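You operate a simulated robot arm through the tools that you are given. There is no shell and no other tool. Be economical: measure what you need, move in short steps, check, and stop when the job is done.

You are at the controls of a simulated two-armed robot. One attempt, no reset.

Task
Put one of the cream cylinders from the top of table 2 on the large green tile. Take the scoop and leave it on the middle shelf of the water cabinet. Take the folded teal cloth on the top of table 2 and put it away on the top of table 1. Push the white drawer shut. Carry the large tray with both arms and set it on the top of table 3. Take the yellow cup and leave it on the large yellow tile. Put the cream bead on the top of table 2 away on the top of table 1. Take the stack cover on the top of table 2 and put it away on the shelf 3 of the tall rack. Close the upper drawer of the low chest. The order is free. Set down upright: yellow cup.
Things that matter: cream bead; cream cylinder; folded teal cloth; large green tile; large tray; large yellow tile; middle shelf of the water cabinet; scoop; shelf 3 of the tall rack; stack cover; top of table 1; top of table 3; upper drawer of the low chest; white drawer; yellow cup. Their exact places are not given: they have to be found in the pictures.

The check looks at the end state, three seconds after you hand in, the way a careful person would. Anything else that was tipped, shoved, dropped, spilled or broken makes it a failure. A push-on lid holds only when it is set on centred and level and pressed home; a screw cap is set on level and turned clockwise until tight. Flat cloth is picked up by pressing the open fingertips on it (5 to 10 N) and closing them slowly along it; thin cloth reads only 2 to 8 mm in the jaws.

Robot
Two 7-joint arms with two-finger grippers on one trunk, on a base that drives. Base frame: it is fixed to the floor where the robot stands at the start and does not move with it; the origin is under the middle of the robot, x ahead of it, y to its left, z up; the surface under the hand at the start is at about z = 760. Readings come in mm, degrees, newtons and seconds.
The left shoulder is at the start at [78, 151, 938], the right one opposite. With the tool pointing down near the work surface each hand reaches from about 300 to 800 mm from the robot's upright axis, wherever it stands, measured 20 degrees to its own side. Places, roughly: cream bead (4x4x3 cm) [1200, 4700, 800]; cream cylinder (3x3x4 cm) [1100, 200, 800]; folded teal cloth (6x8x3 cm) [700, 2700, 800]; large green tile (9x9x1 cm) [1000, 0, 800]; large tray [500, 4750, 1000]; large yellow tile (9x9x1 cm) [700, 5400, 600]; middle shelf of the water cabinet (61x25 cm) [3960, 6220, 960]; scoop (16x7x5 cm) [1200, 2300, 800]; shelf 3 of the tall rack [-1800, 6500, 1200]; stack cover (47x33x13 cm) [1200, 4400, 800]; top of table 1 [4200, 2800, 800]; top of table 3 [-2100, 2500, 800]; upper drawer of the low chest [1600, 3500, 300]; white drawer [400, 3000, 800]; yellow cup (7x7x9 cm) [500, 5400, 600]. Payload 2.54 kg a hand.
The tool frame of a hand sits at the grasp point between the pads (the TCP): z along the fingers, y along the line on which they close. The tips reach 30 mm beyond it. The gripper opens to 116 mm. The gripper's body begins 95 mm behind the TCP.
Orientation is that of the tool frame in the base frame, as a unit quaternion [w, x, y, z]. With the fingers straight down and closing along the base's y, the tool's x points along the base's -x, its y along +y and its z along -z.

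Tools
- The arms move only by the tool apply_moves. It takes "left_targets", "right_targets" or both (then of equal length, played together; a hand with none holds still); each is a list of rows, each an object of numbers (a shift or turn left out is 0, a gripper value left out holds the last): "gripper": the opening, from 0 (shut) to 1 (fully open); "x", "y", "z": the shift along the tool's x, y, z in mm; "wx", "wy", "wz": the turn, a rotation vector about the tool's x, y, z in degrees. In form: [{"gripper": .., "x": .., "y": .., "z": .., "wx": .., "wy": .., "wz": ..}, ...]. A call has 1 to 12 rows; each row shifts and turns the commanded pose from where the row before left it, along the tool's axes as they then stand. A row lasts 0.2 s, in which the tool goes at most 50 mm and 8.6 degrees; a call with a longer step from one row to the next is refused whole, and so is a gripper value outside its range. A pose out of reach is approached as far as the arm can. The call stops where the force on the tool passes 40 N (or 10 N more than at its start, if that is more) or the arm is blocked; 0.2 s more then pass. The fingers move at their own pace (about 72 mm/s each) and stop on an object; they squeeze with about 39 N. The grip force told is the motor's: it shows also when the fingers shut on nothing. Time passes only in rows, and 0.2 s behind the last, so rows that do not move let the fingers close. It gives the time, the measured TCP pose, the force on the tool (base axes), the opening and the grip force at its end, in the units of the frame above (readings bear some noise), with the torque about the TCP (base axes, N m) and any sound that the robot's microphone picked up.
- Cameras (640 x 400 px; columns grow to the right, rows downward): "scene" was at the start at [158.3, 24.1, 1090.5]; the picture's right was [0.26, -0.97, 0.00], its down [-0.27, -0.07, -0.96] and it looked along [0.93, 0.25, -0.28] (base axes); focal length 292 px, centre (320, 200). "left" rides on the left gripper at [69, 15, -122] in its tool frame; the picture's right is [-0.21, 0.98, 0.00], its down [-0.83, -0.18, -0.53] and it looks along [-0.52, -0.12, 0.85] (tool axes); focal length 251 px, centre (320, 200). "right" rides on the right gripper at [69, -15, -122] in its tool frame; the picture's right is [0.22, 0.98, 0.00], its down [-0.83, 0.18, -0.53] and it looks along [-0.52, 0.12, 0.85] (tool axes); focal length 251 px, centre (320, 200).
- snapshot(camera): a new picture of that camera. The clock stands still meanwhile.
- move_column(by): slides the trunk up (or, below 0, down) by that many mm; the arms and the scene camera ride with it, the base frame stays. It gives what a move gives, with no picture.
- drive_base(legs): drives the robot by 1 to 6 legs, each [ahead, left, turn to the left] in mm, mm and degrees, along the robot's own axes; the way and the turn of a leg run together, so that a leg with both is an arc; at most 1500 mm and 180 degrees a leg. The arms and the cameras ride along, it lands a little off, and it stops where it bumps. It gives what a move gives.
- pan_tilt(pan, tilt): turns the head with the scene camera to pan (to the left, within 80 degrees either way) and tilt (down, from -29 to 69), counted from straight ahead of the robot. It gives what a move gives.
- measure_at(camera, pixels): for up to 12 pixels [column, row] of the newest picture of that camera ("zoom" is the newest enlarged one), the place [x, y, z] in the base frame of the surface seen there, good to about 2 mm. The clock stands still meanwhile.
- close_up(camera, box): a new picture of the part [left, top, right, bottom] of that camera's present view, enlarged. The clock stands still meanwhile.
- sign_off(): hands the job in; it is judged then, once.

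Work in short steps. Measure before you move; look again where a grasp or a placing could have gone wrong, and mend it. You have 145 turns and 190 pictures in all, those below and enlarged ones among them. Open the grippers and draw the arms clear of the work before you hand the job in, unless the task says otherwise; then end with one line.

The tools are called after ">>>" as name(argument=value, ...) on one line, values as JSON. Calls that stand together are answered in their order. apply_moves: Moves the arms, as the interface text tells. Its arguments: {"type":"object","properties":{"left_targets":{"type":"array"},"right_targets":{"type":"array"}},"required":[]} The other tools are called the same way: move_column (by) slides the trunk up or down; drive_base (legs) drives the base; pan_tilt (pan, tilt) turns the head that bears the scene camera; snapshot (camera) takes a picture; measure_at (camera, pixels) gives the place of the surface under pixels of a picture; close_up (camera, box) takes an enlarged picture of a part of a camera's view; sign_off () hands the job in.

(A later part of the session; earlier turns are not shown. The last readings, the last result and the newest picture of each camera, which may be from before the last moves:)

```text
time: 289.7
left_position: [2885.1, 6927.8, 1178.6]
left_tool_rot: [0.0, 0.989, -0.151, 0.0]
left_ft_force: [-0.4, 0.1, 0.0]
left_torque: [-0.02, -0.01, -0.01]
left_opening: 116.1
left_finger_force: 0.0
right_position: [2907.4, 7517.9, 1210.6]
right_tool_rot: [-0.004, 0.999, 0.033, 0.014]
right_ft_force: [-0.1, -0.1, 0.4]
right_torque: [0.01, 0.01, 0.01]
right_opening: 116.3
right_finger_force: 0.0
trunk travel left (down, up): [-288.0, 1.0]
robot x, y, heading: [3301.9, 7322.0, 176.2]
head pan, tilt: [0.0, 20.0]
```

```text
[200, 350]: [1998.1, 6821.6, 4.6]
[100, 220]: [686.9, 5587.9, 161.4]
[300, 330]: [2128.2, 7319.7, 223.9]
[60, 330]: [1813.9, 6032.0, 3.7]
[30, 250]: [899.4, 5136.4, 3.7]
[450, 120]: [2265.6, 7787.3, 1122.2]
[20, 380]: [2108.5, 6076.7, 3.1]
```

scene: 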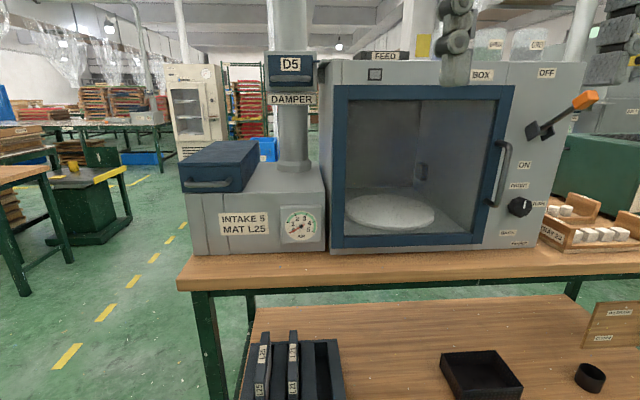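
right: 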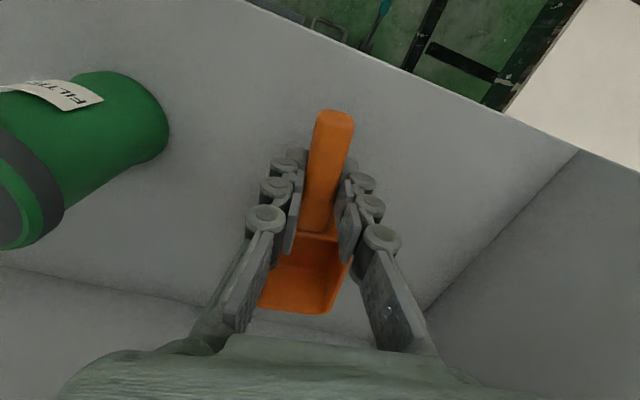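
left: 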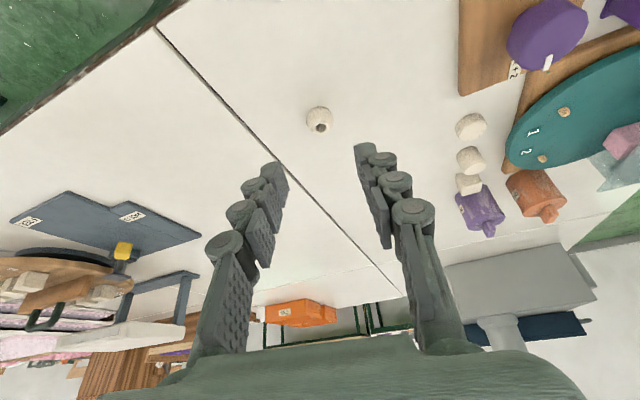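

Oven undisturbed. Now go for the stack cover: drive round to (2330,4640) facing the bay, along the corridor.

>>> drive_base(legs=[[0, 950, 3.8], [970, 0, 0], [0, 1000, 0], [0, 740, 0]])

>>> pan_tilt(pan=0, tilt=30)

>>> snapshot(camera="scene")

```text
time: 320.6
left_position: [1753.4, 4258.1, 1179.8]
left_tool_rot: [0.0, 0.989, -0.151, 0.0]
left_ft_force: [0.4, -0.1, -0.6]
left_torque: [0.01, -0.01, 0.01]
left_opening: 115.9
left_finger_force: 0.0
right_position: [1776.7, 4848.5, 1210.9]
right_tool_rot: [-0.003, 0.999, 0.032, 0.014]
right_ft_force: [-0.1, -0.3, -0.4]
right_torque: [-0.02, -0.01, -0.02]
right_opening: 116.1
right_finger_force: 0.1
trunk travel left (down, up): [-288.0, 1.0]
robot x, y, heading: [2169.8, 4655.9, 176.1]
head pan, tilt: [0.0, 20.0]
```

```text
time: 321.3
left_position: [1754.8, 4258.7, 1179.3]
left_tool_rot: [0.0, 0.989, -0.15, -0.001]
left_ft_force: [0.1, 0.3, 0.2]
left_torque: [0.02, 0.01, -0.02]
left_opening: 116.0
left_finger_force: 0.0
right_position: [1777.6, 4848.4, 1210.1]
right_tool_rot: [-0.004, 0.999, 0.033, 0.015]
right_ft_force: [0.6, -0.8, -0.4]
right_torque: [0.01, -0.02, -0.03]
right_opening: 116.1
right_finger_force: 0.0
trunk travel left (down, up): [-288.0, 1.0]
robot x, y, heading: [2170.0, 4656.6, 176.0]
head pan, tilt: [0.0, 30.0]
```

```text
109 pictures are left
```

scene: 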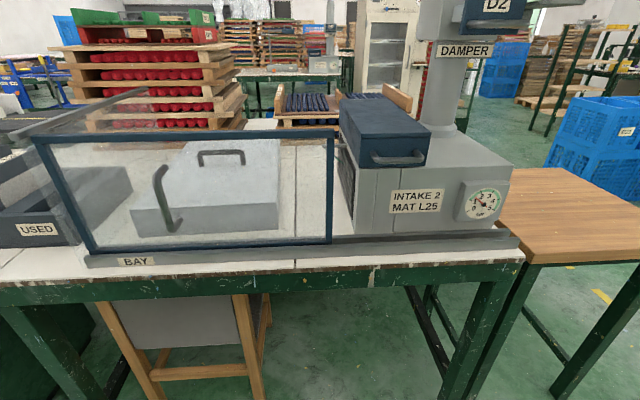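

Square up and approach to x≈1885; yaw the left hand 77° so the fingers close along x across the handle bar.

>>> drive_base(legs=[[0, 20, 4.0], [283, 0, 0]])

>>> apply_moves(left_targets=[{"wz": 8.55}, {"wz": 8.55}, {"wz": 8.55}, {"wz": 8.55}, {"wz": 8.55}, {"wz": 8.55}, {"wz": 8.55}, {"wz": 8.55}, {"wz": 8.55}, {}])

>>> snapshot(camera="left")

```text
time: 323.7
left_position: [1498.5, 4213.2, 1179.5]
left_tool_rot: [0.0, 0.993, -0.119, 0.0]
left_ft_force: [-0.3, -0.1, -0.7]
left_torque: [0.0, -0.04, -0.01]
left_opening: 116.1
left_finger_force: 0.0
right_position: [1484.4, 4804.4, 1209.7]
right_tool_rot: [-0.003, 0.998, 0.065, 0.015]
right_ft_force: [0.1, -0.1, -0.1]
right_torque: [0.02, -0.04, 0.03]
right_opening: 116.0
right_finger_force: 0.1
trunk travel left (down, up): [-288.0, 1.0]
robot x, y, heading: [1889.4, 4636.7, 179.7]
head pan, tilt: [0.0, 30.0]
```

```text
time: 325.9
left_position: [1499.6, 4213.0, 1179.6]
left_tool_rot: [0.0, -0.702, 0.712, 0.0]
left_ft_force: [-0.4, 1.0, -0.2]
left_torque: [-0.03, 0.0, -0.03]
left_opening: 116.1
left_finger_force: 0.1
right_position: [1483.1, 4803.1, 1210.3]
right_tool_rot: [-0.004, 0.998, 0.064, 0.015]
right_ft_force: [-0.6, 1.0, 0.0]
right_torque: [0.0, -0.02, 0.01]
right_opening: 116.0
right_finger_force: 0.0
trunk travel left (down, up): [-288.0, 1.0]
robot x, y, heading: [1889.2, 4634.6, 179.7]
head pan, tilt: [0.0, 30.0]
```

```text
108 pictures are left
```

left: 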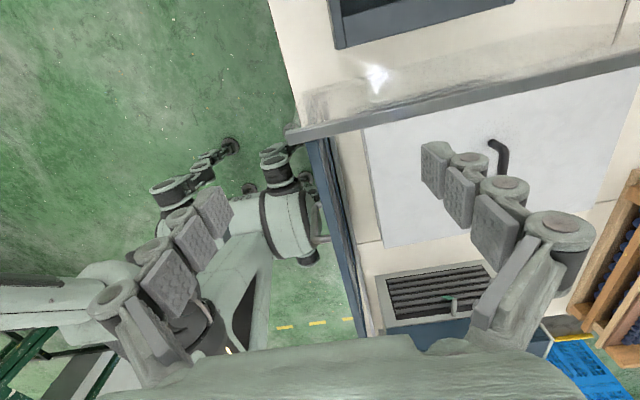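

Move over the cover handle at z≈1100 for a look.

>>> apply_moves(left_targets=[{"x": -28, "y": 36, "z": 10}, {"x": -28, "y": 36, "z": 10}, {"x": -28, "y": 36, "z": 10}, {"x": -28, "y": 36, "z": 10}, {"x": -28, "y": 36, "z": 10}, {"x": -28, "y": 36, "z": 10}, {"x": -28, "y": 36, "z": 15}, {"x": -28, "y": 36, "z": 15}, {}])

>>> snapshot(camera="left")

```text
time: 327.9
left_position: [1269.6, 4404.7, 1091.9]
left_tool_rot: [-0.001, -0.703, 0.711, 0.001]
left_ft_force: [0.9, -0.5, 0.6]
left_torque: [0.0, -0.03, 0.02]
left_opening: 116.1
left_finger_force: 0.0
left hand out of reach, approached as far as the arm can: row 7, 8
right_position: [1483.9, 4802.2, 1209.4]
right_tool_rot: [-0.003, 0.998, 0.065, 0.015]
right_ft_force: [0.9, 0.3, 1.0]
right_torque: [-0.02, 0.01, 0.02]
right_opening: 116.2
right_finger_force: 0.1
trunk travel left (down, up): [-288.0, 1.0]
robot x, y, heading: [1890.7, 4637.0, 179.7]
head pan, tilt: [0.0, 30.0]
```

```text
107 pictures are left
```

left: 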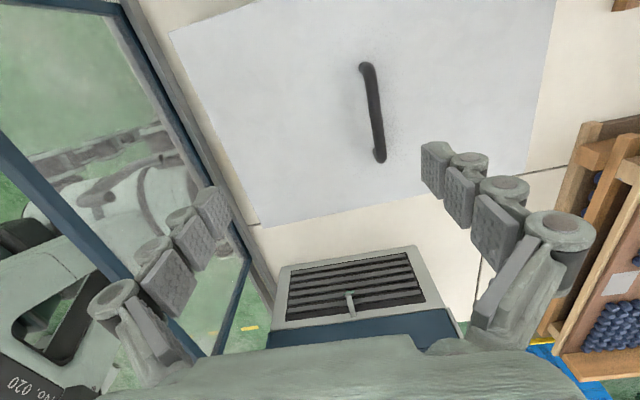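

>>> measure_at(camera="left", pixels=[[366, 66], [371, 95], [374, 115], [378, 140], [380, 157], [170, 35], [265, 225], [552, 30], [520, 175], [374, 110]])

>>> close_up(camera="left", box=[320, 40, 430, 180])

```text
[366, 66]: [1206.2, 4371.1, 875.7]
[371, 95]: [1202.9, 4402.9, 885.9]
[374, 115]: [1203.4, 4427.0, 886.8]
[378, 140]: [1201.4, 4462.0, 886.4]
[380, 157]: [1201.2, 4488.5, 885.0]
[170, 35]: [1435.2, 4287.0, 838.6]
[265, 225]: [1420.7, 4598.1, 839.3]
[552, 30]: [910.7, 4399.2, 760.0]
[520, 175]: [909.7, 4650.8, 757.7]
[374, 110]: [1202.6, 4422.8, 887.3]
```

```text
2.86 times, centred on (375, 110) of left
```

zoom: 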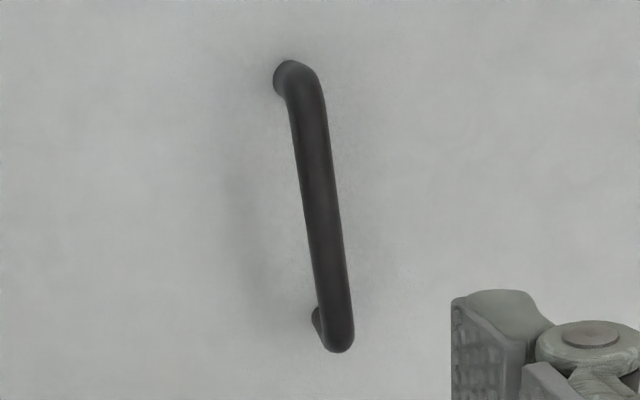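

Handle bar centre (1203,4433,880). Because of reach limits I tilt the hand 30° (wrist leaning back toward the robot) and go to a pre-grasp point along the finger axis.

>>> apply_moves(left_targets=[{"wx": -7.5, "gripper": 0.32}, {"wx": -7.5}, {"wx": -7.5}, {"wx": -7.5}, {"x": -9, "y": -16, "z": 40}, {"x": -9, "y": -16, "z": 40}, {"x": -10, "y": -16, "z": 39}, {}])

>>> snapshot(camera="left")

>>> pan_tilt(pan=35, tilt=25)

>>> snapshot(camera="scene")

```text
time: 329.7
left_position: [1250.0, 4434.1, 966.0]
left_tool_rot: [-0.182, -0.68, 0.686, 0.184]
left_ft_force: [0.4, 0.3, -0.2]
left_torque: [0.03, 0.02, 0.01]
left_opening: 37.1
left_finger_force: 0.2
right_position: [1483.6, 4801.6, 1209.9]
right_tool_rot: [-0.004, 0.998, 0.064, 0.015]
right_ft_force: [0.3, -0.4, 0.6]
right_torque: [0.01, 0.0, -0.03]
right_opening: 116.0
right_finger_force: 0.2
trunk travel left (down, up): [-288.0, 1.0]
robot x, y, heading: [1890.1, 4636.6, 180.0]
head pan, tilt: [0.0, 30.0]
```

```text
105 pictures are left
```

left: 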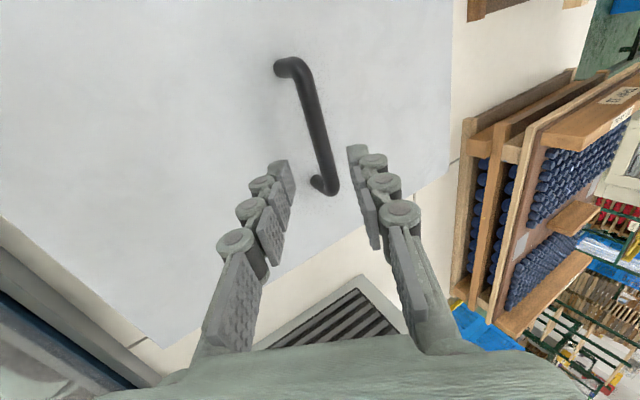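

```text
time: 330.7
left_position: [1250.5, 4432.5, 966.4]
left_tool_rot: [-0.182, -0.68, 0.686, 0.185]
left_ft_force: [-0.5, 0.2, 0.4]
left_torque: [0.03, -0.01, 0.0]
left_opening: 37.3
left_finger_force: 0.1
right_position: [1484.0, 4802.7, 1209.7]
right_tool_rot: [-0.003, 0.998, 0.065, 0.015]
right_ft_force: [-0.4, -0.8, -0.4]
right_torque: [0.03, -0.01, 0.0]
right_opening: 115.9
right_finger_force: 0.0
trunk travel left (down, up): [-288.0, 1.0]
robot x, y, heading: [1891.3, 4636.0, 179.9]
head pan, tilt: [35.0, 25.0]
```

```text
104 pictures are left
```

scene: 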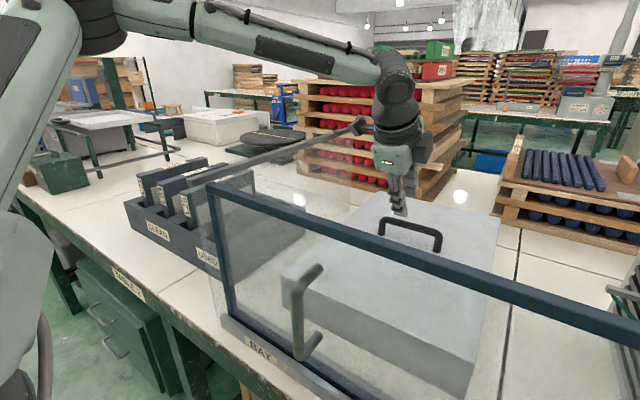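

Clear everywhere. Advance along the fingers 80 mm, verify, then close.

>>> apply_moves(left_targets=[{"z": 30}, {"z": 30}, {"z": 24}, {}])

>>> snapshot(camera="left")

>>> close_up(camera="scene", box=[340, 100, 480, 270])

```text
time: 331.7
left_position: [1208.4, 4431.6, 892.0]
left_tool_rot: [-0.182, -0.679, 0.687, 0.184]
left_ft_force: [-0.2, -1.0, -0.1]
left_torque: [-0.02, 0.0, 0.01]
left_opening: 37.1
left_finger_force: 0.1
right_position: [1484.4, 4803.2, 1209.7]
right_tool_rot: [-0.004, 0.998, 0.064, 0.014]
right_ft_force: [0.8, -0.1, -0.4]
right_torque: [0.01, -0.02, 0.03]
right_opening: 116.1
right_finger_force: 0.1
trunk travel left (down, up): [-288.0, 1.0]
robot x, y, heading: [1885.5, 4639.3, 179.7]
head pan, tilt: [35.0, 25.0]
```

```text
103 pictures are left
```

left: 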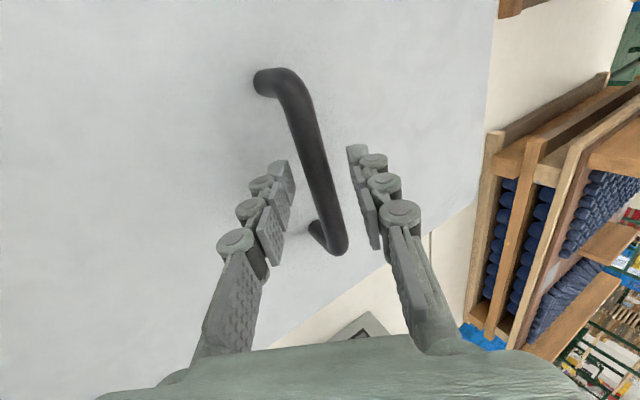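

```text
2.35 times, centred on (410, 185) of scene
```

zoom: 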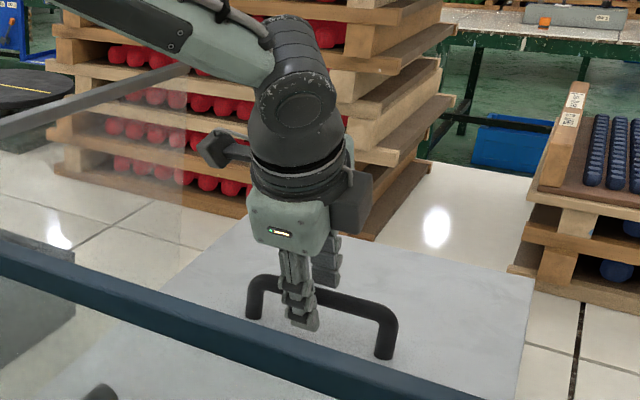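

Bar lies between the pads. Shift 10 mm toward the cover's middle, a touch deeper, and close.

>>> apply_moves(left_targets=[{"x": -10, "z": 4}, {}, {"gripper": 0.0}, {}, {}, {}])

>>> apply_moves(left_targets=[{"y": 5, "z": -8.7}, {"y": 10, "z": -17}, {}])

>>> snapshot(camera="scene")

```text
time: 333.1
left_position: [1207.6, 4441.1, 887.3]
left_tool_rot: [-0.183, -0.68, 0.686, 0.184]
left_ft_force: [-2.4, -0.2, 1.6]
left_torque: [0.87, 0.07, 0.59]
left_opening: 15.1
left_finger_force: 38.8
right_position: [1483.9, 4802.8, 1210.6]
right_tool_rot: [-0.003, 0.998, 0.064, 0.015]
right_ft_force: [-0.7, 0.2, 0.0]
right_torque: [0.0, 0.0, 0.02]
right_opening: 116.0
right_finger_force: 0.0
trunk travel left (down, up): [-288.0, 1.0]
robot x, y, heading: [1891.0, 4638.9, 179.8]
head pan, tilt: [35.0, 25.0]
```

```text
time: 333.9
left_position: [1206.3, 4441.0, 915.6]
left_tool_rot: [-0.182, -0.679, 0.688, 0.183]
left_ft_force: [-0.3, 0.1, -4.6]
left_torque: [0.02, 0.0, 0.04]
left_opening: 14.5
left_finger_force: 39.0
right_position: [1483.8, 4801.6, 1210.2]
right_tool_rot: [-0.003, 0.998, 0.065, 0.014]
right_ft_force: [-0.5, -0.4, 0.7]
right_torque: [-0.03, -0.01, 0.01]
right_opening: 115.9
right_finger_force: 0.2
trunk travel left (down, up): [-288.0, 1.0]
robot x, y, heading: [1884.9, 4637.4, 179.8]
head pan, tilt: [35.0, 25.0]
```

```text
101 pictures are left
```

scene: 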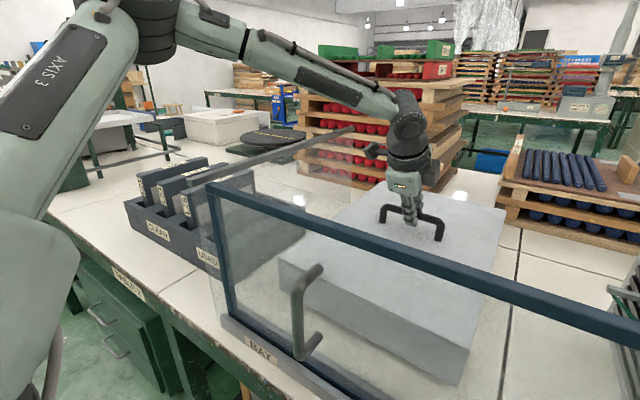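

Cover lifted level, 4.6 N. Raise to z≈1190.

>>> apply_moves(left_targets=[{"y": 20, "z": -34.6}, {"y": 20, "z": -34.6}, {"y": 20, "z": -34.6}, {"y": 20, "z": -34.6}, {"y": 20, "z": -34.6}, {"y": 20, "z": -34.6}, {"y": 18, "z": -31}, {}])

>>> snapshot(camera="scene")

```text
time: 335.7
left_position: [1216.2, 4437.4, 1180.2]
left_tool_rot: [-0.181, -0.679, 0.687, 0.182]
left_ft_force: [0.0, 0.3, -5.4]
left_torque: [0.0, -0.04, 0.02]
left_opening: 14.5
left_finger_force: 39.7
left hand out of reach, approached as far as the arm can: row 7
right_position: [1482.0, 4803.3, 1209.5]
right_tool_rot: [-0.004, 0.998, 0.064, 0.015]
right_ft_force: [-0.6, -0.3, 0.0]
right_torque: [-0.02, -0.01, 0.03]
right_opening: 116.2
right_finger_force: 0.1
trunk travel left (down, up): [-288.0, 1.0]
robot x, y, heading: [1891.6, 4635.2, 180.1]
head pan, tilt: [35.0, 25.0]
```

```text
100 pictures are left
```

scene: 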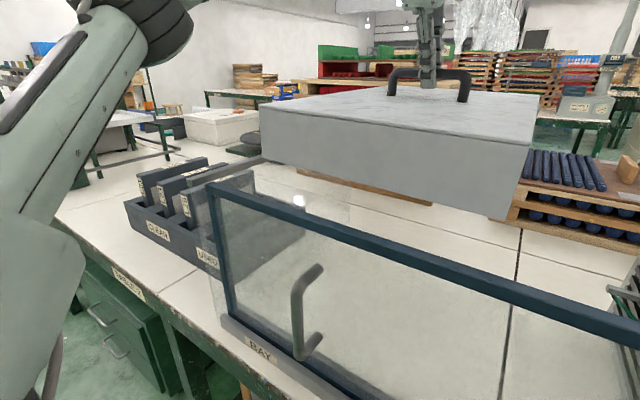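

Measure the cover's bottom edge heights versus the sash top (1035).

>>> measure_at(camera="scene", pixels=[[498, 212], [268, 158], [380, 184], [528, 140], [525, 152], [262, 108]])

```text
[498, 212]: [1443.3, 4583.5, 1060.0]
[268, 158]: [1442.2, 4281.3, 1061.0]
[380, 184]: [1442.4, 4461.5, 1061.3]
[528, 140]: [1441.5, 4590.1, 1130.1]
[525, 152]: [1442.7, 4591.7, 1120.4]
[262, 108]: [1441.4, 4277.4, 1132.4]
```

23 mm clearance; pull 50 mm back within the bay and raise 35 mm more before backing out.

>>> apply_moves(left_targets=[{"y": -21.6, "z": -12.5}, {"y": -21.6, "z": -12.5}, {"y": 9, "z": -15.6}, {"y": 9, "z": -15.6}, {}])

>>> drive_base(legs=[[-300, 0, 0], [-400, 0, 0]])

>>> snapshot(camera="scene")

```text
time: 336.9
left_position: [1267.5, 4434.6, 1219.2]
left_tool_rot: [-0.182, -0.679, 0.687, 0.183]
left_ft_force: [0.1, -0.2, -5.5]
left_torque: [0.03, -0.06, 0.02]
left_opening: 14.5
left_finger_force: 39.1
right_position: [1483.3, 4802.3, 1210.5]
right_tool_rot: [-0.003, 0.998, 0.063, 0.014]
right_ft_force: [0.4, 0.5, -0.4]
right_torque: [0.0, -0.01, -0.01]
right_opening: 116.1
right_finger_force: 0.0
trunk travel left (down, up): [-288.0, 1.0]
robot x, y, heading: [1887.7, 4638.1, 179.9]
head pan, tilt: [35.0, 25.0]
```

```text
time: 341.0
left_position: [1960.5, 4433.3, 1219.3]
left_tool_rot: [-0.181, -0.678, 0.688, 0.184]
left_ft_force: [0.0, -0.1, -4.2]
left_torque: [0.02, -0.02, 0.0]
left_opening: 14.4
left_finger_force: 38.7
right_position: [2178.0, 4802.1, 1209.6]
right_tool_rot: [-0.004, 0.998, 0.063, 0.016]
right_ft_force: [0.6, -0.2, 0.4]
right_torque: [-0.02, -0.01, -0.02]
right_opening: 116.1
right_finger_force: 0.0
trunk travel left (down, up): [-288.0, 1.0]
robot x, y, heading: [2582.1, 4632.8, 179.6]
head pan, tilt: [35.0, 25.0]
```

```text
99 pictures are left
```

scene: 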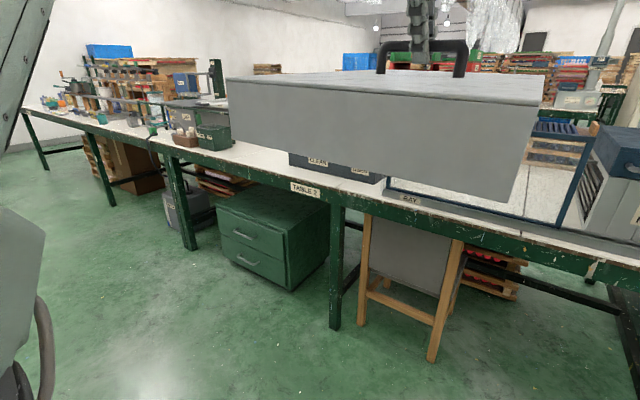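

Cover is out. Strafe north into the corridor (y≈6280) and look west.

>>> drive_base(legs=[[0, -1000, 0], [0, -650, 0]])

>>> pan_tilt(pan=-5, tilt=10)

>>> snapshot(camera="scene")

```text
time: 357.7
left_position: [1953.7, 6112.5, 1217.6]
left_tool_rot: [0.183, 0.685, -0.681, -0.183]
left_ft_force: [0.2, 0.0, -4.3]
left_torque: [-0.03, 0.01, -0.01]
left_opening: 14.4
left_finger_force: 39.4
right_position: [2163.0, 6485.2, 1210.2]
right_tool_rot: [-0.004, 0.997, 0.073, 0.014]
right_ft_force: [0.5, 0.4, -0.2]
right_torque: [0.01, -0.01, 0.01]
right_opening: 115.9
right_finger_force: 0.2
trunk travel left (down, up): [-288.0, 1.0]
robot x, y, heading: [2573.1, 6326.1, -179.3]
head pan, tilt: [35.0, 25.0]
```

```text
time: 358.7
left_position: [1953.0, 6111.8, 1219.2]
left_tool_rot: [0.183, 0.685, -0.682, -0.181]
left_ft_force: [-1.2, 0.3, -5.5]
left_torque: [0.07, -0.01, -0.02]
left_opening: 14.5
left_finger_force: 38.9
right_position: [2164.0, 6484.6, 1209.9]
right_tool_rot: [-0.003, 0.997, 0.073, 0.015]
right_ft_force: [0.0, 0.1, -0.6]
right_torque: [-0.02, -0.01, 0.04]
right_opening: 116.0
right_finger_force: 0.0
trunk travel left (down, up): [-288.0, 1.0]
robot x, y, heading: [2572.6, 6326.0, -179.2]
head pan, tilt: [-5.0, 10.0]
```

```text
98 pictures are left
```

scene: 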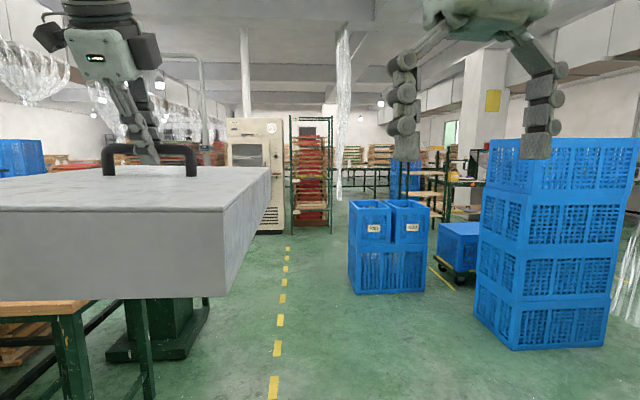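

Measure the candidate racks, crates and clear corridor.

>>> measure_at(camera="scene", pixels=[[350, 290], [495, 330], [425, 195], [432, 165], [310, 150], [310, 230], [250, 200], [280, 320], [395, 185], [425, 290], [455, 180], [288, 240]])

>>> close_up(camera="scene", box=[270, 100, 490, 260])

```text
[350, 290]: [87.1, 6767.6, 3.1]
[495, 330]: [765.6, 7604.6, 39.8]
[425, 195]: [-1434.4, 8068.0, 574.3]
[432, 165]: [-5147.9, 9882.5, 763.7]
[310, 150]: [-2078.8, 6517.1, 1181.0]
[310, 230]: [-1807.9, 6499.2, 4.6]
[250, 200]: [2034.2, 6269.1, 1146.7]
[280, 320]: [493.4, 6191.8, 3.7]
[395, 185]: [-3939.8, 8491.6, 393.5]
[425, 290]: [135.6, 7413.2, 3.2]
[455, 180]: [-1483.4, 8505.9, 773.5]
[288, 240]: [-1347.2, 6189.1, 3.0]
```

```text
2.50 times, centred on (380, 180) of scene
```

zoom: 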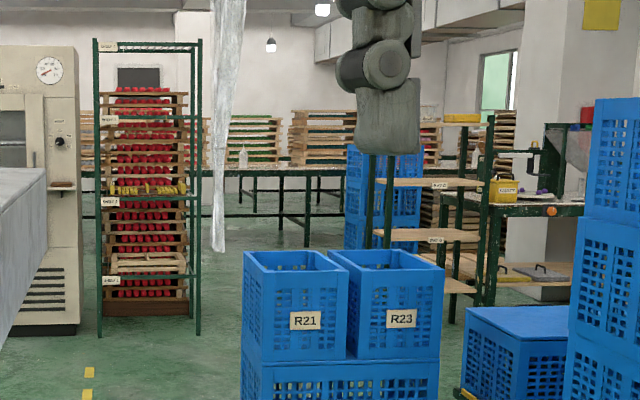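

The tall rack stands at x≈-1800, y≈6500 facing us. Drive west along the corridor to x≈-700.

>>> drive_base(legs=[[1500, 0, 0], [1500, 0, 0], [270, 0, 0]])

>>> pan_tilt(pan=-8, tilt=5)

>>> snapshot(camera="scene")

```text
time: 374.9
left_position: [-1332.4, 5884.7, 1223.1]
left_tool_rot: [0.191, 0.712, -0.652, -0.176]
left_ft_force: [24.2, -0.8, 1.0]
left_torque: [0.35, -0.28, -1.27]
left_opening: 15.3
left_finger_force: 38.5
right_position: [-1154.2, 6272.6, 1211.9]
right_tool_rot: [-0.004, 0.993, 0.114, 0.013]
right_ft_force: [-0.2, 0.3, 0.0]
right_torque: [0.02, 0.0, -0.01]
right_opening: 115.8
right_finger_force: 0.0
trunk travel left (down, up): [-288.0, 1.0]
robot x, y, heading: [-737.6, 6145.7, -174.3]
head pan, tilt: [-5.0, 10.0]
```

```text
time: 375.6
left_position: [-1332.7, 5885.7, 1220.1]
left_tool_rot: [0.191, 0.711, -0.653, -0.174]
left_ft_force: [13.9, 2.1, -1.1]
left_torque: [0.42, -0.3, -1.35]
left_opening: 15.2
left_finger_force: 39.0
right_position: [-1155.1, 6273.6, 1211.7]
right_tool_rot: [-0.004, 0.993, 0.114, 0.014]
right_ft_force: [-0.4, -0.4, 0.3]
right_torque: [0.02, 0.02, 0.0]
right_opening: 115.9
right_finger_force: 0.0
trunk travel left (down, up): [-288.0, 1.0]
robot x, y, heading: [-738.0, 6149.7, -174.3]
head pan, tilt: [-8.0, 5.0]
```

```text
96 pictures are left
```

scene: 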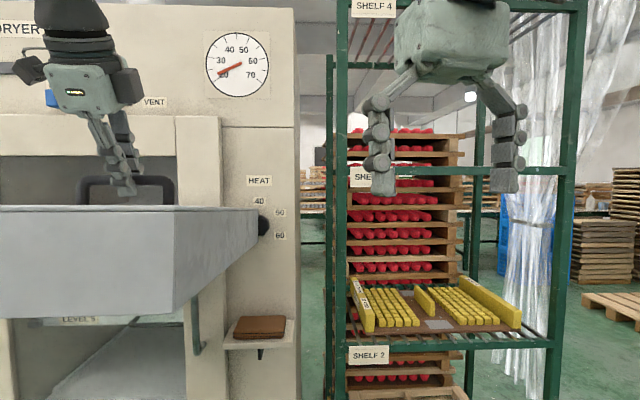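

The cover is touching the dryer front (≈20 N). Back off straight away and inspect.

>>> drive_base(legs=[[-300, 0, 0], [0, 0, -5.7]])

>>> snapshot(camera="scene")

>>> snapshot(camera="left")

```text
time: 378.1
left_position: [-1062.5, 5980.4, 1218.8]
left_tool_rot: [-0.181, -0.675, 0.691, 0.184]
left_ft_force: [0.6, 0.6, -3.7]
left_torque: [0.0, 0.01, -0.01]
left_opening: 14.5
left_finger_force: 39.1
right_position: [-843.2, 6347.6, 1209.5]
right_tool_rot: [-0.004, 0.998, 0.059, 0.015]
right_ft_force: [0.0, 0.0, 0.4]
right_torque: [-0.02, -0.01, 0.0]
right_opening: 116.0
right_finger_force: 0.2
trunk travel left (down, up): [-288.0, 1.0]
robot x, y, heading: [-438.5, 6178.5, 179.0]
head pan, tilt: [-8.0, 5.0]
```

```text
95 pictures are left
```

scene: 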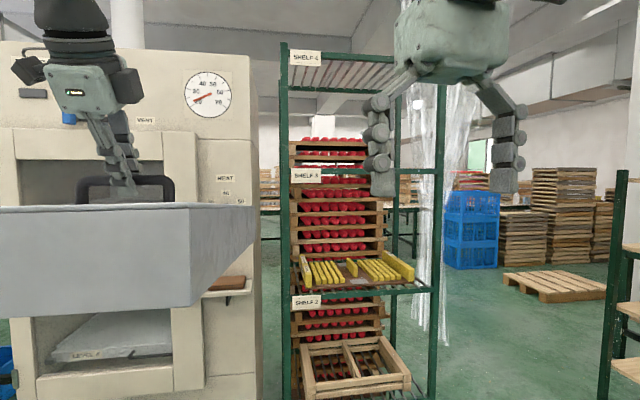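

```text
94 pictures are left
```

left: 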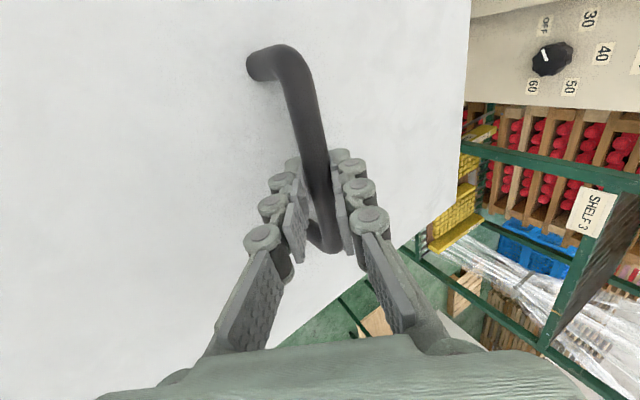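

Dryer undisturbed; cover still held. Measure the rack geometry.

>>> measure_at(camera="scene", pixels=[[305, 57], [305, 174], [306, 302], [284, 200], [438, 200], [415, 287], [410, 165], [355, 174], [320, 92], [440, 60], [290, 165], [396, 230]])

>>> close_up(camera="scene", box=[260, 30, 460, 230])

```text
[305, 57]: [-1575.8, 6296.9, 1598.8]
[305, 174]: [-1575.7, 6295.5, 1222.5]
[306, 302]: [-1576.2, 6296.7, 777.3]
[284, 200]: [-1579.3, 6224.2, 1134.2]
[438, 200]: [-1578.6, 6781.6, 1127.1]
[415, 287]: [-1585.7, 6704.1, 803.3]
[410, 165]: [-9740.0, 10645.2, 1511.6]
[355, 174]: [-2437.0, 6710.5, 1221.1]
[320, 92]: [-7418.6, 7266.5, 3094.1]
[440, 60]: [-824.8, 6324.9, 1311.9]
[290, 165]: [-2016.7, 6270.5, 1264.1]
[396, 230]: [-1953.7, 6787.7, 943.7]
```

```text
2.00 times, centred on (360, 130) of scene
```

zoom: 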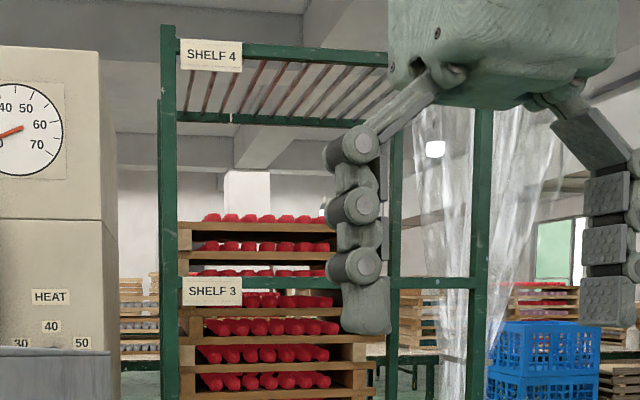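

The cover must be re-gripped to fit under shelf 4 (gap ≈350 mm): a flatter hand with the 33 cm side inward. I'll stage it on the empty wooden side table (≈1280,5400). Drive back east and turn to face it.

>>> drive_base(legs=[[-1000, -60, 1], [-550, 0, 0], [0, 0, 90]])

>>> pan_tilt(pan=0, tilt=35)

>>> snapshot(camera="scene")

>>> snapshot(camera="right")

```text
time: 389.9
left_position: [1318.0, 5684.7, 1218.4]
left_tool_rot: [0.258, 0.966, 0.02, 0.005]
left_ft_force: [-0.1, -0.6, -4.2]
left_torque: [-0.01, 0.06, -0.01]
left_opening: 14.6
left_finger_force: 38.4
right_position: [938.7, 5879.8, 1210.3]
right_tool_rot: [-0.013, 0.64, 0.769, 0.007]
right_ft_force: [0.2, 0.6, -0.2]
right_torque: [0.0, -0.01, -0.01]
right_opening: 116.1
right_finger_force: 0.0
trunk travel left (down, up): [-288.0, 1.0]
robot x, y, heading: [1081.1, 6291.1, -87.1]
head pan, tilt: [-8.0, 5.0]
```

```text
time: 390.8
left_position: [1318.1, 5683.9, 1219.8]
left_tool_rot: [0.258, 0.966, 0.02, 0.006]
left_ft_force: [1.2, -0.1, -4.9]
left_torque: [0.01, 0.02, 0.01]
left_opening: 14.7
left_finger_force: 38.7
right_position: [937.8, 5880.8, 1209.2]
right_tool_rot: [-0.013, 0.64, 0.769, 0.008]
right_ft_force: [0.2, 0.0, -0.1]
right_torque: [-0.01, -0.02, 0.0]
right_opening: 116.1
right_finger_force: 0.0
trunk travel left (down, up): [-288.0, 1.0]
robot x, y, heading: [1084.3, 6294.6, -87.1]
head pan, tilt: [0.0, 35.0]
```

```text
92 pictures are left
```

scene: 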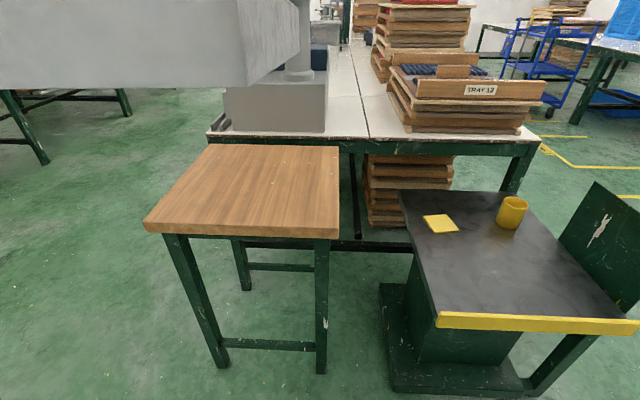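

```text
91 pictures are left
```

right: 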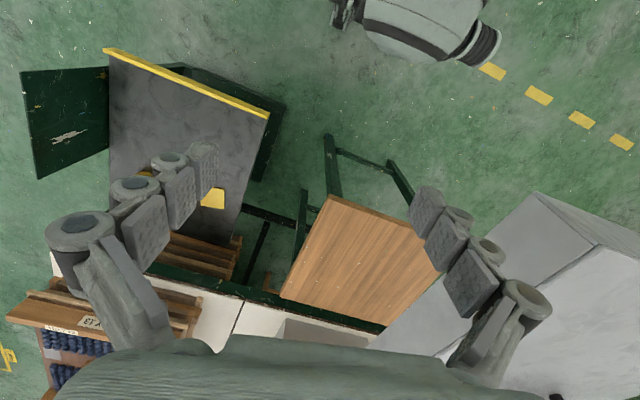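

Everything visible: wood table, the yellow tile (440,223) and cup (512,212). Measure all.

>>> measure_at(camera="scene", pixels=[[215, 146], [338, 148], [147, 222], [337, 230], [250, 190], [440, 223], [425, 216], [458, 230], [512, 200], [512, 225], [438, 315], [405, 193]])

>>> close_up(camera="scene", box=[390, 170, 550, 290])

```text
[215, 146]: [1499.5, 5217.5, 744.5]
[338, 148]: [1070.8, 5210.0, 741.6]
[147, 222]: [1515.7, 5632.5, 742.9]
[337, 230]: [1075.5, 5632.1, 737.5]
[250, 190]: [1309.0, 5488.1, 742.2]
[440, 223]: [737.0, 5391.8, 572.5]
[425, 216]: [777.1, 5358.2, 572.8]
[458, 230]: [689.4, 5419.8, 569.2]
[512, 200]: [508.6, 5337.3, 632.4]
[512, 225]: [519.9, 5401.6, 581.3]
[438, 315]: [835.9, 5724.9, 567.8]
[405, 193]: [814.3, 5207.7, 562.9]
```

```text
3.33 times, centred on (470, 230) of scene
```

zoom: 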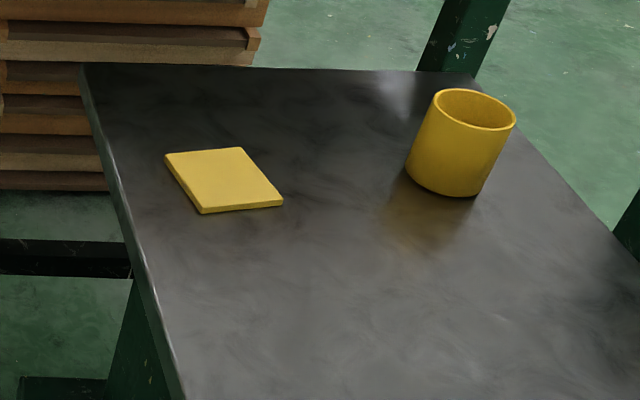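

Wood table centre (1293,5422,742). Lower the cover to z≈1050, move the right hand aside, then yaw the cover 90°.

>>> apply_moves(left_targets=[{"y": -21, "z": 36.4}, {"y": -21, "z": 36.4}, {"y": -21, "z": 36.4}, {"y": -21, "z": 36.4}], right_targets=[{"y": -40}, {"y": -40}, {"y": -40}, {"y": -20, "x": 30}])

>>> apply_moves(left_targets=[{"wy": 4.25, "wz": -7.36}, {"wy": 4.25, "wz": -7.36}, {"wy": 4.25, "wz": -7.36}, {"wy": 4.25, "wz": -7.36}, {"wy": 4.25, "wz": -7.36}, {"wy": 4.25, "wz": -7.36}, {"wy": 4.25, "wz": -7.36}, {"wy": 4.25, "wz": -7.36}, {"wy": 4.25, "wz": -7.36}, {"wy": 4.25, "wz": -7.36}, {"wy": 2.2, "wz": -3.8}, {}])

>>> snapshot(camera="scene")

```text
time: 391.8
left_position: [1319.9, 5684.0, 1052.5]
left_tool_rot: [0.258, 0.966, 0.021, 0.005]
left_ft_force: [-0.3, 0.9, -4.6]
left_torque: [0.03, 0.0, 0.03]
left_opening: 14.5
left_finger_force: 39.7
right_position: [795.7, 5883.5, 1210.9]
right_tool_rot: [-0.013, 0.639, 0.769, 0.007]
right_ft_force: [-0.3, 0.0, 0.1]
right_torque: [-0.01, 0.01, 0.03]
right_opening: 115.9
right_finger_force: 0.0
trunk travel left (down, up): [-288.0, 1.0]
robot x, y, heading: [1080.7, 6293.0, -87.1]
head pan, tilt: [0.0, 35.0]
```

```text
time: 394.4
left_position: [1377.7, 5730.2, 1041.0]
left_tool_rot: [0.18, 0.672, 0.694, 0.185]
left_ft_force: [0.0, -0.6, -5.2]
left_torque: [-0.01, 0.03, 0.01]
left_opening: 14.5
left_finger_force: 38.9
left hand out of reach, approached as far as the arm can: row 7, 8, 9, 10, 11
right_position: [794.4, 5882.6, 1209.9]
right_tool_rot: [-0.013, 0.639, 0.769, 0.007]
right_ft_force: [0.5, -0.1, -0.3]
right_torque: [-0.02, 0.02, 0.02]
right_opening: 115.9
right_finger_force: 0.0
trunk travel left (down, up): [-288.0, 1.0]
robot x, y, heading: [1074.4, 6295.9, -87.2]
head pan, tilt: [0.0, 35.0]
```

```text
89 pictures are left
```

scene: 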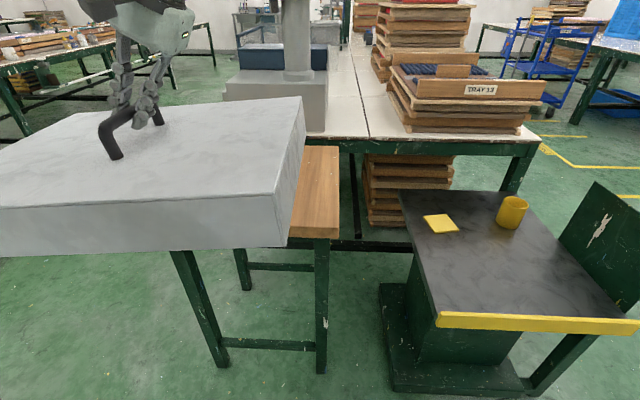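

Cover is square to the table. Drive it over the table and lower by column.

>>> drive_base(legs=[[0, -101, 0], [308, 0, 0]])

>>> move_column(by=-165)

>>> snapshot(camera="scene")

```text
time: 397.7
left_position: [1289.1, 5448.1, 1041.3]
left_tool_rot: [0.18, 0.676, 0.69, 0.186]
left_ft_force: [-0.1, 0.0, -4.6]
left_torque: [-0.05, 0.01, 0.0]
left_opening: 14.5
left_finger_force: 39.3
right_position: [707.9, 5603.7, 1211.9]
right_tool_rot: [-0.013, 0.642, 0.767, 0.007]
right_ft_force: [0.4, 0.3, 0.2]
right_torque: [-0.01, 0.02, -0.02]
right_opening: 116.2
right_finger_force: 0.0
trunk travel left (down, up): [-288.0, 1.0]
robot x, y, heading: [996.1, 6012.2, -87.5]
head pan, tilt: [0.0, 35.0]
stopped in leg 2: the robot was blocked; the commanded pose is now the measured one
```

```text
time: 399.6
left_position: [1289.2, 5447.3, 875.2]
left_tool_rot: [0.18, 0.676, 0.69, 0.185]
left_ft_force: [0.2, -0.6, -4.9]
left_torque: [-0.02, 0.03, -0.04]
left_opening: 14.9
left_finger_force: 38.9
right_position: [707.4, 5601.7, 1047.0]
right_tool_rot: [-0.013, 0.642, 0.766, 0.007]
right_ft_force: [-0.5, 0.4, 0.1]
right_torque: [0.02, -0.01, 0.0]
right_opening: 115.9
right_finger_force: 0.0
trunk travel left (down, up): [-123.0, 166.0]
robot x, y, heading: [994.6, 6009.0, -87.5]
head pan, tilt: [0.0, 35.0]
```

```text
88 pictures are left
```

scene: 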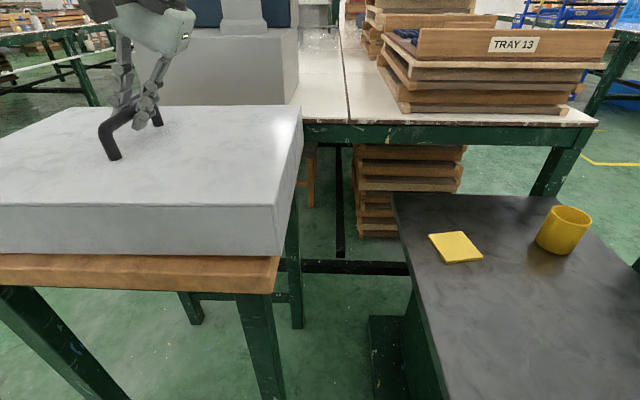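

Hovering ~10 mm above. Lower the rest by column and check contact force.

>>> move_column(by=-10)

>>> measure_at(camera="scene", pixels=[[100, 250], [100, 257], [277, 250], [270, 262], [455, 247], [560, 215], [120, 150]])

```text
time: 400.1
left_position: [1289.2, 5447.9, 867.9]
left_tool_rot: [0.181, 0.676, 0.69, 0.184]
left_ft_force: [1.7, -3.5, 10.6]
left_torque: [0.45, -0.13, -0.17]
left_opening: 14.6
left_finger_force: 39.6
right_position: [707.1, 5602.9, 1036.8]
right_tool_rot: [-0.013, 0.642, 0.767, 0.007]
right_ft_force: [-0.1, -0.6, -0.1]
right_torque: [-0.03, 0.01, -0.03]
right_opening: 116.2
right_finger_force: 0.0
trunk travel left (down, up): [-113.0, 176.0]
robot x, y, heading: [993.2, 6012.7, -87.6]
head pan, tilt: [0.0, 35.0]
```

```text
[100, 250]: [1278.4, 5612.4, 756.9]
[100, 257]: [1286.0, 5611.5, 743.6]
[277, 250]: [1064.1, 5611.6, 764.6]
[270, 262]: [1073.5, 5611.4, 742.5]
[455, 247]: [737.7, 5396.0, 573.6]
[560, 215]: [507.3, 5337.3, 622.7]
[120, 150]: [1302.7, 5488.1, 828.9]
```

Cover rests on the wood table. Release, back out, raise and reorient the hand to lean back 60° toward the robot.

>>> apply_moves(left_targets=[{"gripper": 0.35}, {}, {"z": -40}, {"z": -40}, {"z": -40}, {"wx": 7.5}, {"wx": 7.5}, {"wx": 7.5}, {"wx": 7.5}, {"wy": -8.5}, {"wy": -8.5}, {"wy": -8.5}])

>>> apply_moves(left_targets=[{"wy": -8.5}, {"wy": -8.5}, {"wy": -8.5}, {"wy": -8.5}, {}])

>>> snapshot(camera="left")

>>> snapshot(camera="scene")

```text
time: 402.7
left_position: [1290.4, 5494.2, 931.8]
left_tool_rot: [0.157, 0.682, 0.697, -0.155]
left_ft_force: [-0.2, 0.8, -0.1]
left_torque: [0.03, 0.0, -0.01]
left_opening: 40.7
left_finger_force: 0.1
left hand out of reach, approached as far as the arm can: row 3, 4, 5
right_position: [708.2, 5602.1, 1036.7]
right_tool_rot: [-0.013, 0.642, 0.766, 0.007]
right_ft_force: [-0.8, 0.1, 0.1]
right_torque: [0.0, 0.0, 0.01]
right_opening: 115.9
right_finger_force: 0.1
trunk travel left (down, up): [-113.0, 176.0]
robot x, y, heading: [995.8, 6012.1, -87.4]
head pan, tilt: [0.0, 35.0]
```

```text
time: 403.9
left_position: [1291.6, 5495.4, 929.4]
left_tool_rot: [0.355, 0.606, 0.621, -0.348]
left_ft_force: [-0.4, 0.3, 0.2]
left_torque: [-0.03, 0.0, 0.0]
left_opening: 40.6
left_finger_force: 0.1
right_position: [708.4, 5602.7, 1036.0]
right_tool_rot: [-0.013, 0.642, 0.767, 0.007]
right_ft_force: [0.1, -0.5, -0.3]
right_torque: [-0.02, 0.0, -0.02]
right_opening: 116.2
right_finger_force: 0.0
trunk travel left (down, up): [-113.0, 176.0]
robot x, y, heading: [998.2, 6012.2, -87.6]
head pan, tilt: [0.0, 35.0]
```

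```text
87 pictures are left
```

left: 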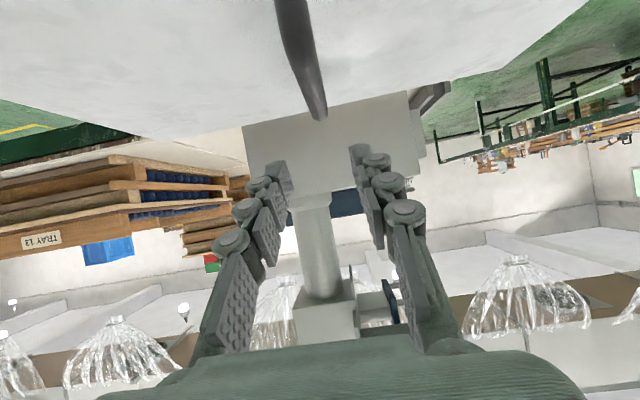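

```text
86 pictures are left
```

scene: 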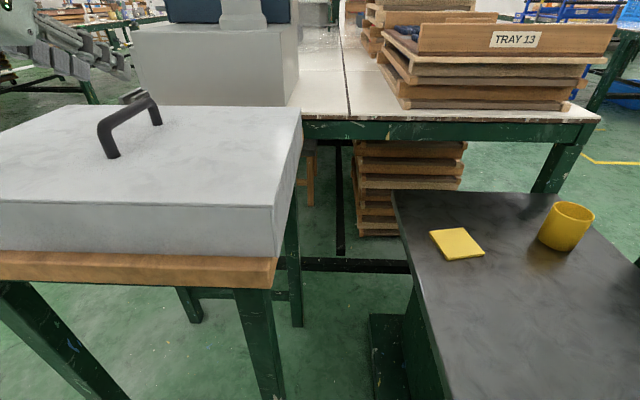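

Measure the handle bar's line now.

>>> measure_at(camera="scene", pixels=[[103, 124], [118, 115], [130, 108], [146, 98], [110, 150], [157, 118]])

>>> measure_at(camera="left", pixels=[[295, 30], [305, 70], [316, 110]])

```text
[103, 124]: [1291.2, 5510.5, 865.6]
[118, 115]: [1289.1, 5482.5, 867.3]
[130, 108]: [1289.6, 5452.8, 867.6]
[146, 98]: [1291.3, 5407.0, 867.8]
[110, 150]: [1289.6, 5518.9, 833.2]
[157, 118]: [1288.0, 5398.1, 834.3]
```

```text
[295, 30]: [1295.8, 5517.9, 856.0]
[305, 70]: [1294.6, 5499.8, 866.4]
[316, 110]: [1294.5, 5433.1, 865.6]
```

Bar centre (1292,5458,860). Move the straddling fingers onto it and close.

>>> apply_moves(left_targets=[{"x": 13, "z": 22}, {"x": 13, "z": 22}, {"x": 12.5, "z": 21.5}, {}])

>>> snapshot(camera="left")

>>> snapshot(camera="scene")

```text
time: 404.9
left_position: [1288.8, 5458.6, 864.8]
left_tool_rot: [0.354, 0.607, 0.621, -0.347]
left_ft_force: [-1.0, 0.0, 0.0]
left_torque: [0.0, -0.01, -0.02]
left_opening: 40.7
left_finger_force: 0.0
right_position: [708.2, 5601.4, 1036.2]
right_tool_rot: [-0.012, 0.642, 0.767, 0.007]
right_ft_force: [-0.4, 0.2, 0.0]
right_torque: [-0.01, -0.05, -0.04]
right_opening: 116.1
right_finger_force: 0.0
trunk travel left (down, up): [-113.0, 176.0]
robot x, y, heading: [997.5, 6011.5, -87.7]
head pan, tilt: [0.0, 35.0]
```

```text
85 pictures are left
```

left: 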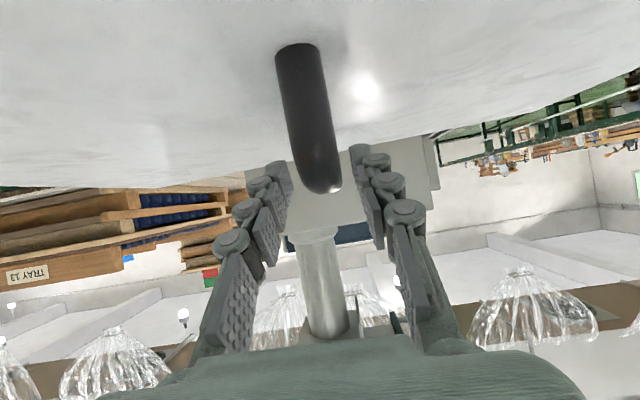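

```text
84 pictures are left
```

scene: 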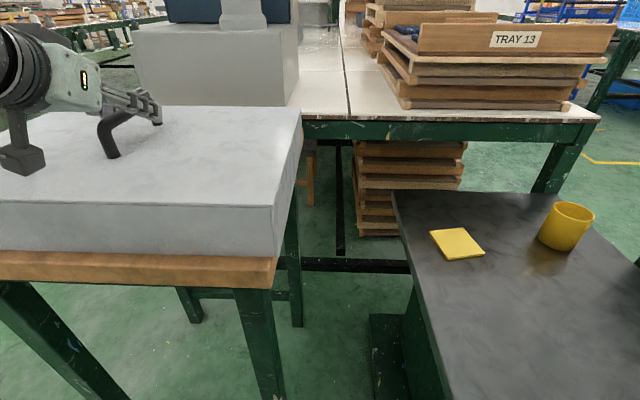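

Bar is between the pads; camera box clears the plate. Close and lift slightly by column.

>>> apply_moves(left_targets=[{"gripper": 0.0}, {}, {}, {}, {}])

>>> move_column(by=60)

>>> snapshot(camera="scene")

```text
time: 406.1
left_position: [1288.8, 5458.9, 863.9]
left_tool_rot: [0.353, 0.608, 0.621, -0.347]
left_ft_force: [-0.8, -1.1, 0.2]
left_torque: [-0.12, 0.14, -0.22]
left_opening: 15.4
left_finger_force: 39.0
right_position: [707.3, 5602.9, 1036.2]
right_tool_rot: [-0.013, 0.642, 0.766, 0.007]
right_ft_force: [0.0, -0.1, -0.3]
right_torque: [-0.02, 0.02, -0.01]
right_opening: 116.0
right_finger_force: 0.0
trunk travel left (down, up): [-113.0, 176.0]
robot x, y, heading: [1000.5, 6008.6, -87.6]
head pan, tilt: [0.0, 35.0]
```

```text
time: 407.1
left_position: [1288.9, 5458.8, 923.4]
left_tool_rot: [0.353, 0.608, 0.621, -0.347]
left_ft_force: [0.7, 0.7, -4.8]
left_torque: [0.01, 0.0, 0.05]
left_opening: 14.8
left_finger_force: 39.2
right_position: [708.3, 5602.1, 1096.2]
right_tool_rot: [-0.012, 0.642, 0.766, 0.008]
right_ft_force: [0.2, -0.9, -0.1]
right_torque: [0.01, -0.02, 0.01]
right_opening: 116.0
right_finger_force: 0.0
trunk travel left (down, up): [-173.0, 116.0]
robot x, y, heading: [993.8, 6009.1, -87.8]
head pan, tilt: [0.0, 35.0]
```

```text
83 pictures are left
```

scene: 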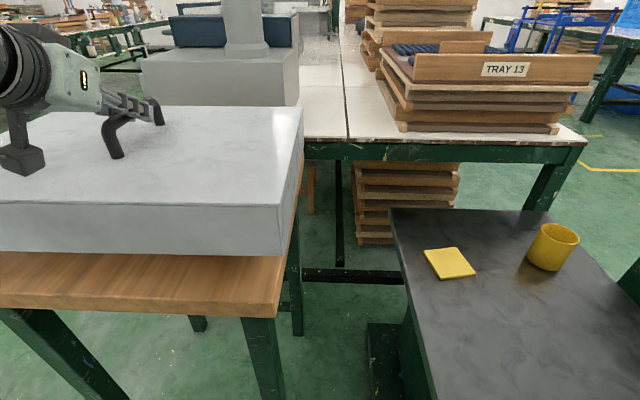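

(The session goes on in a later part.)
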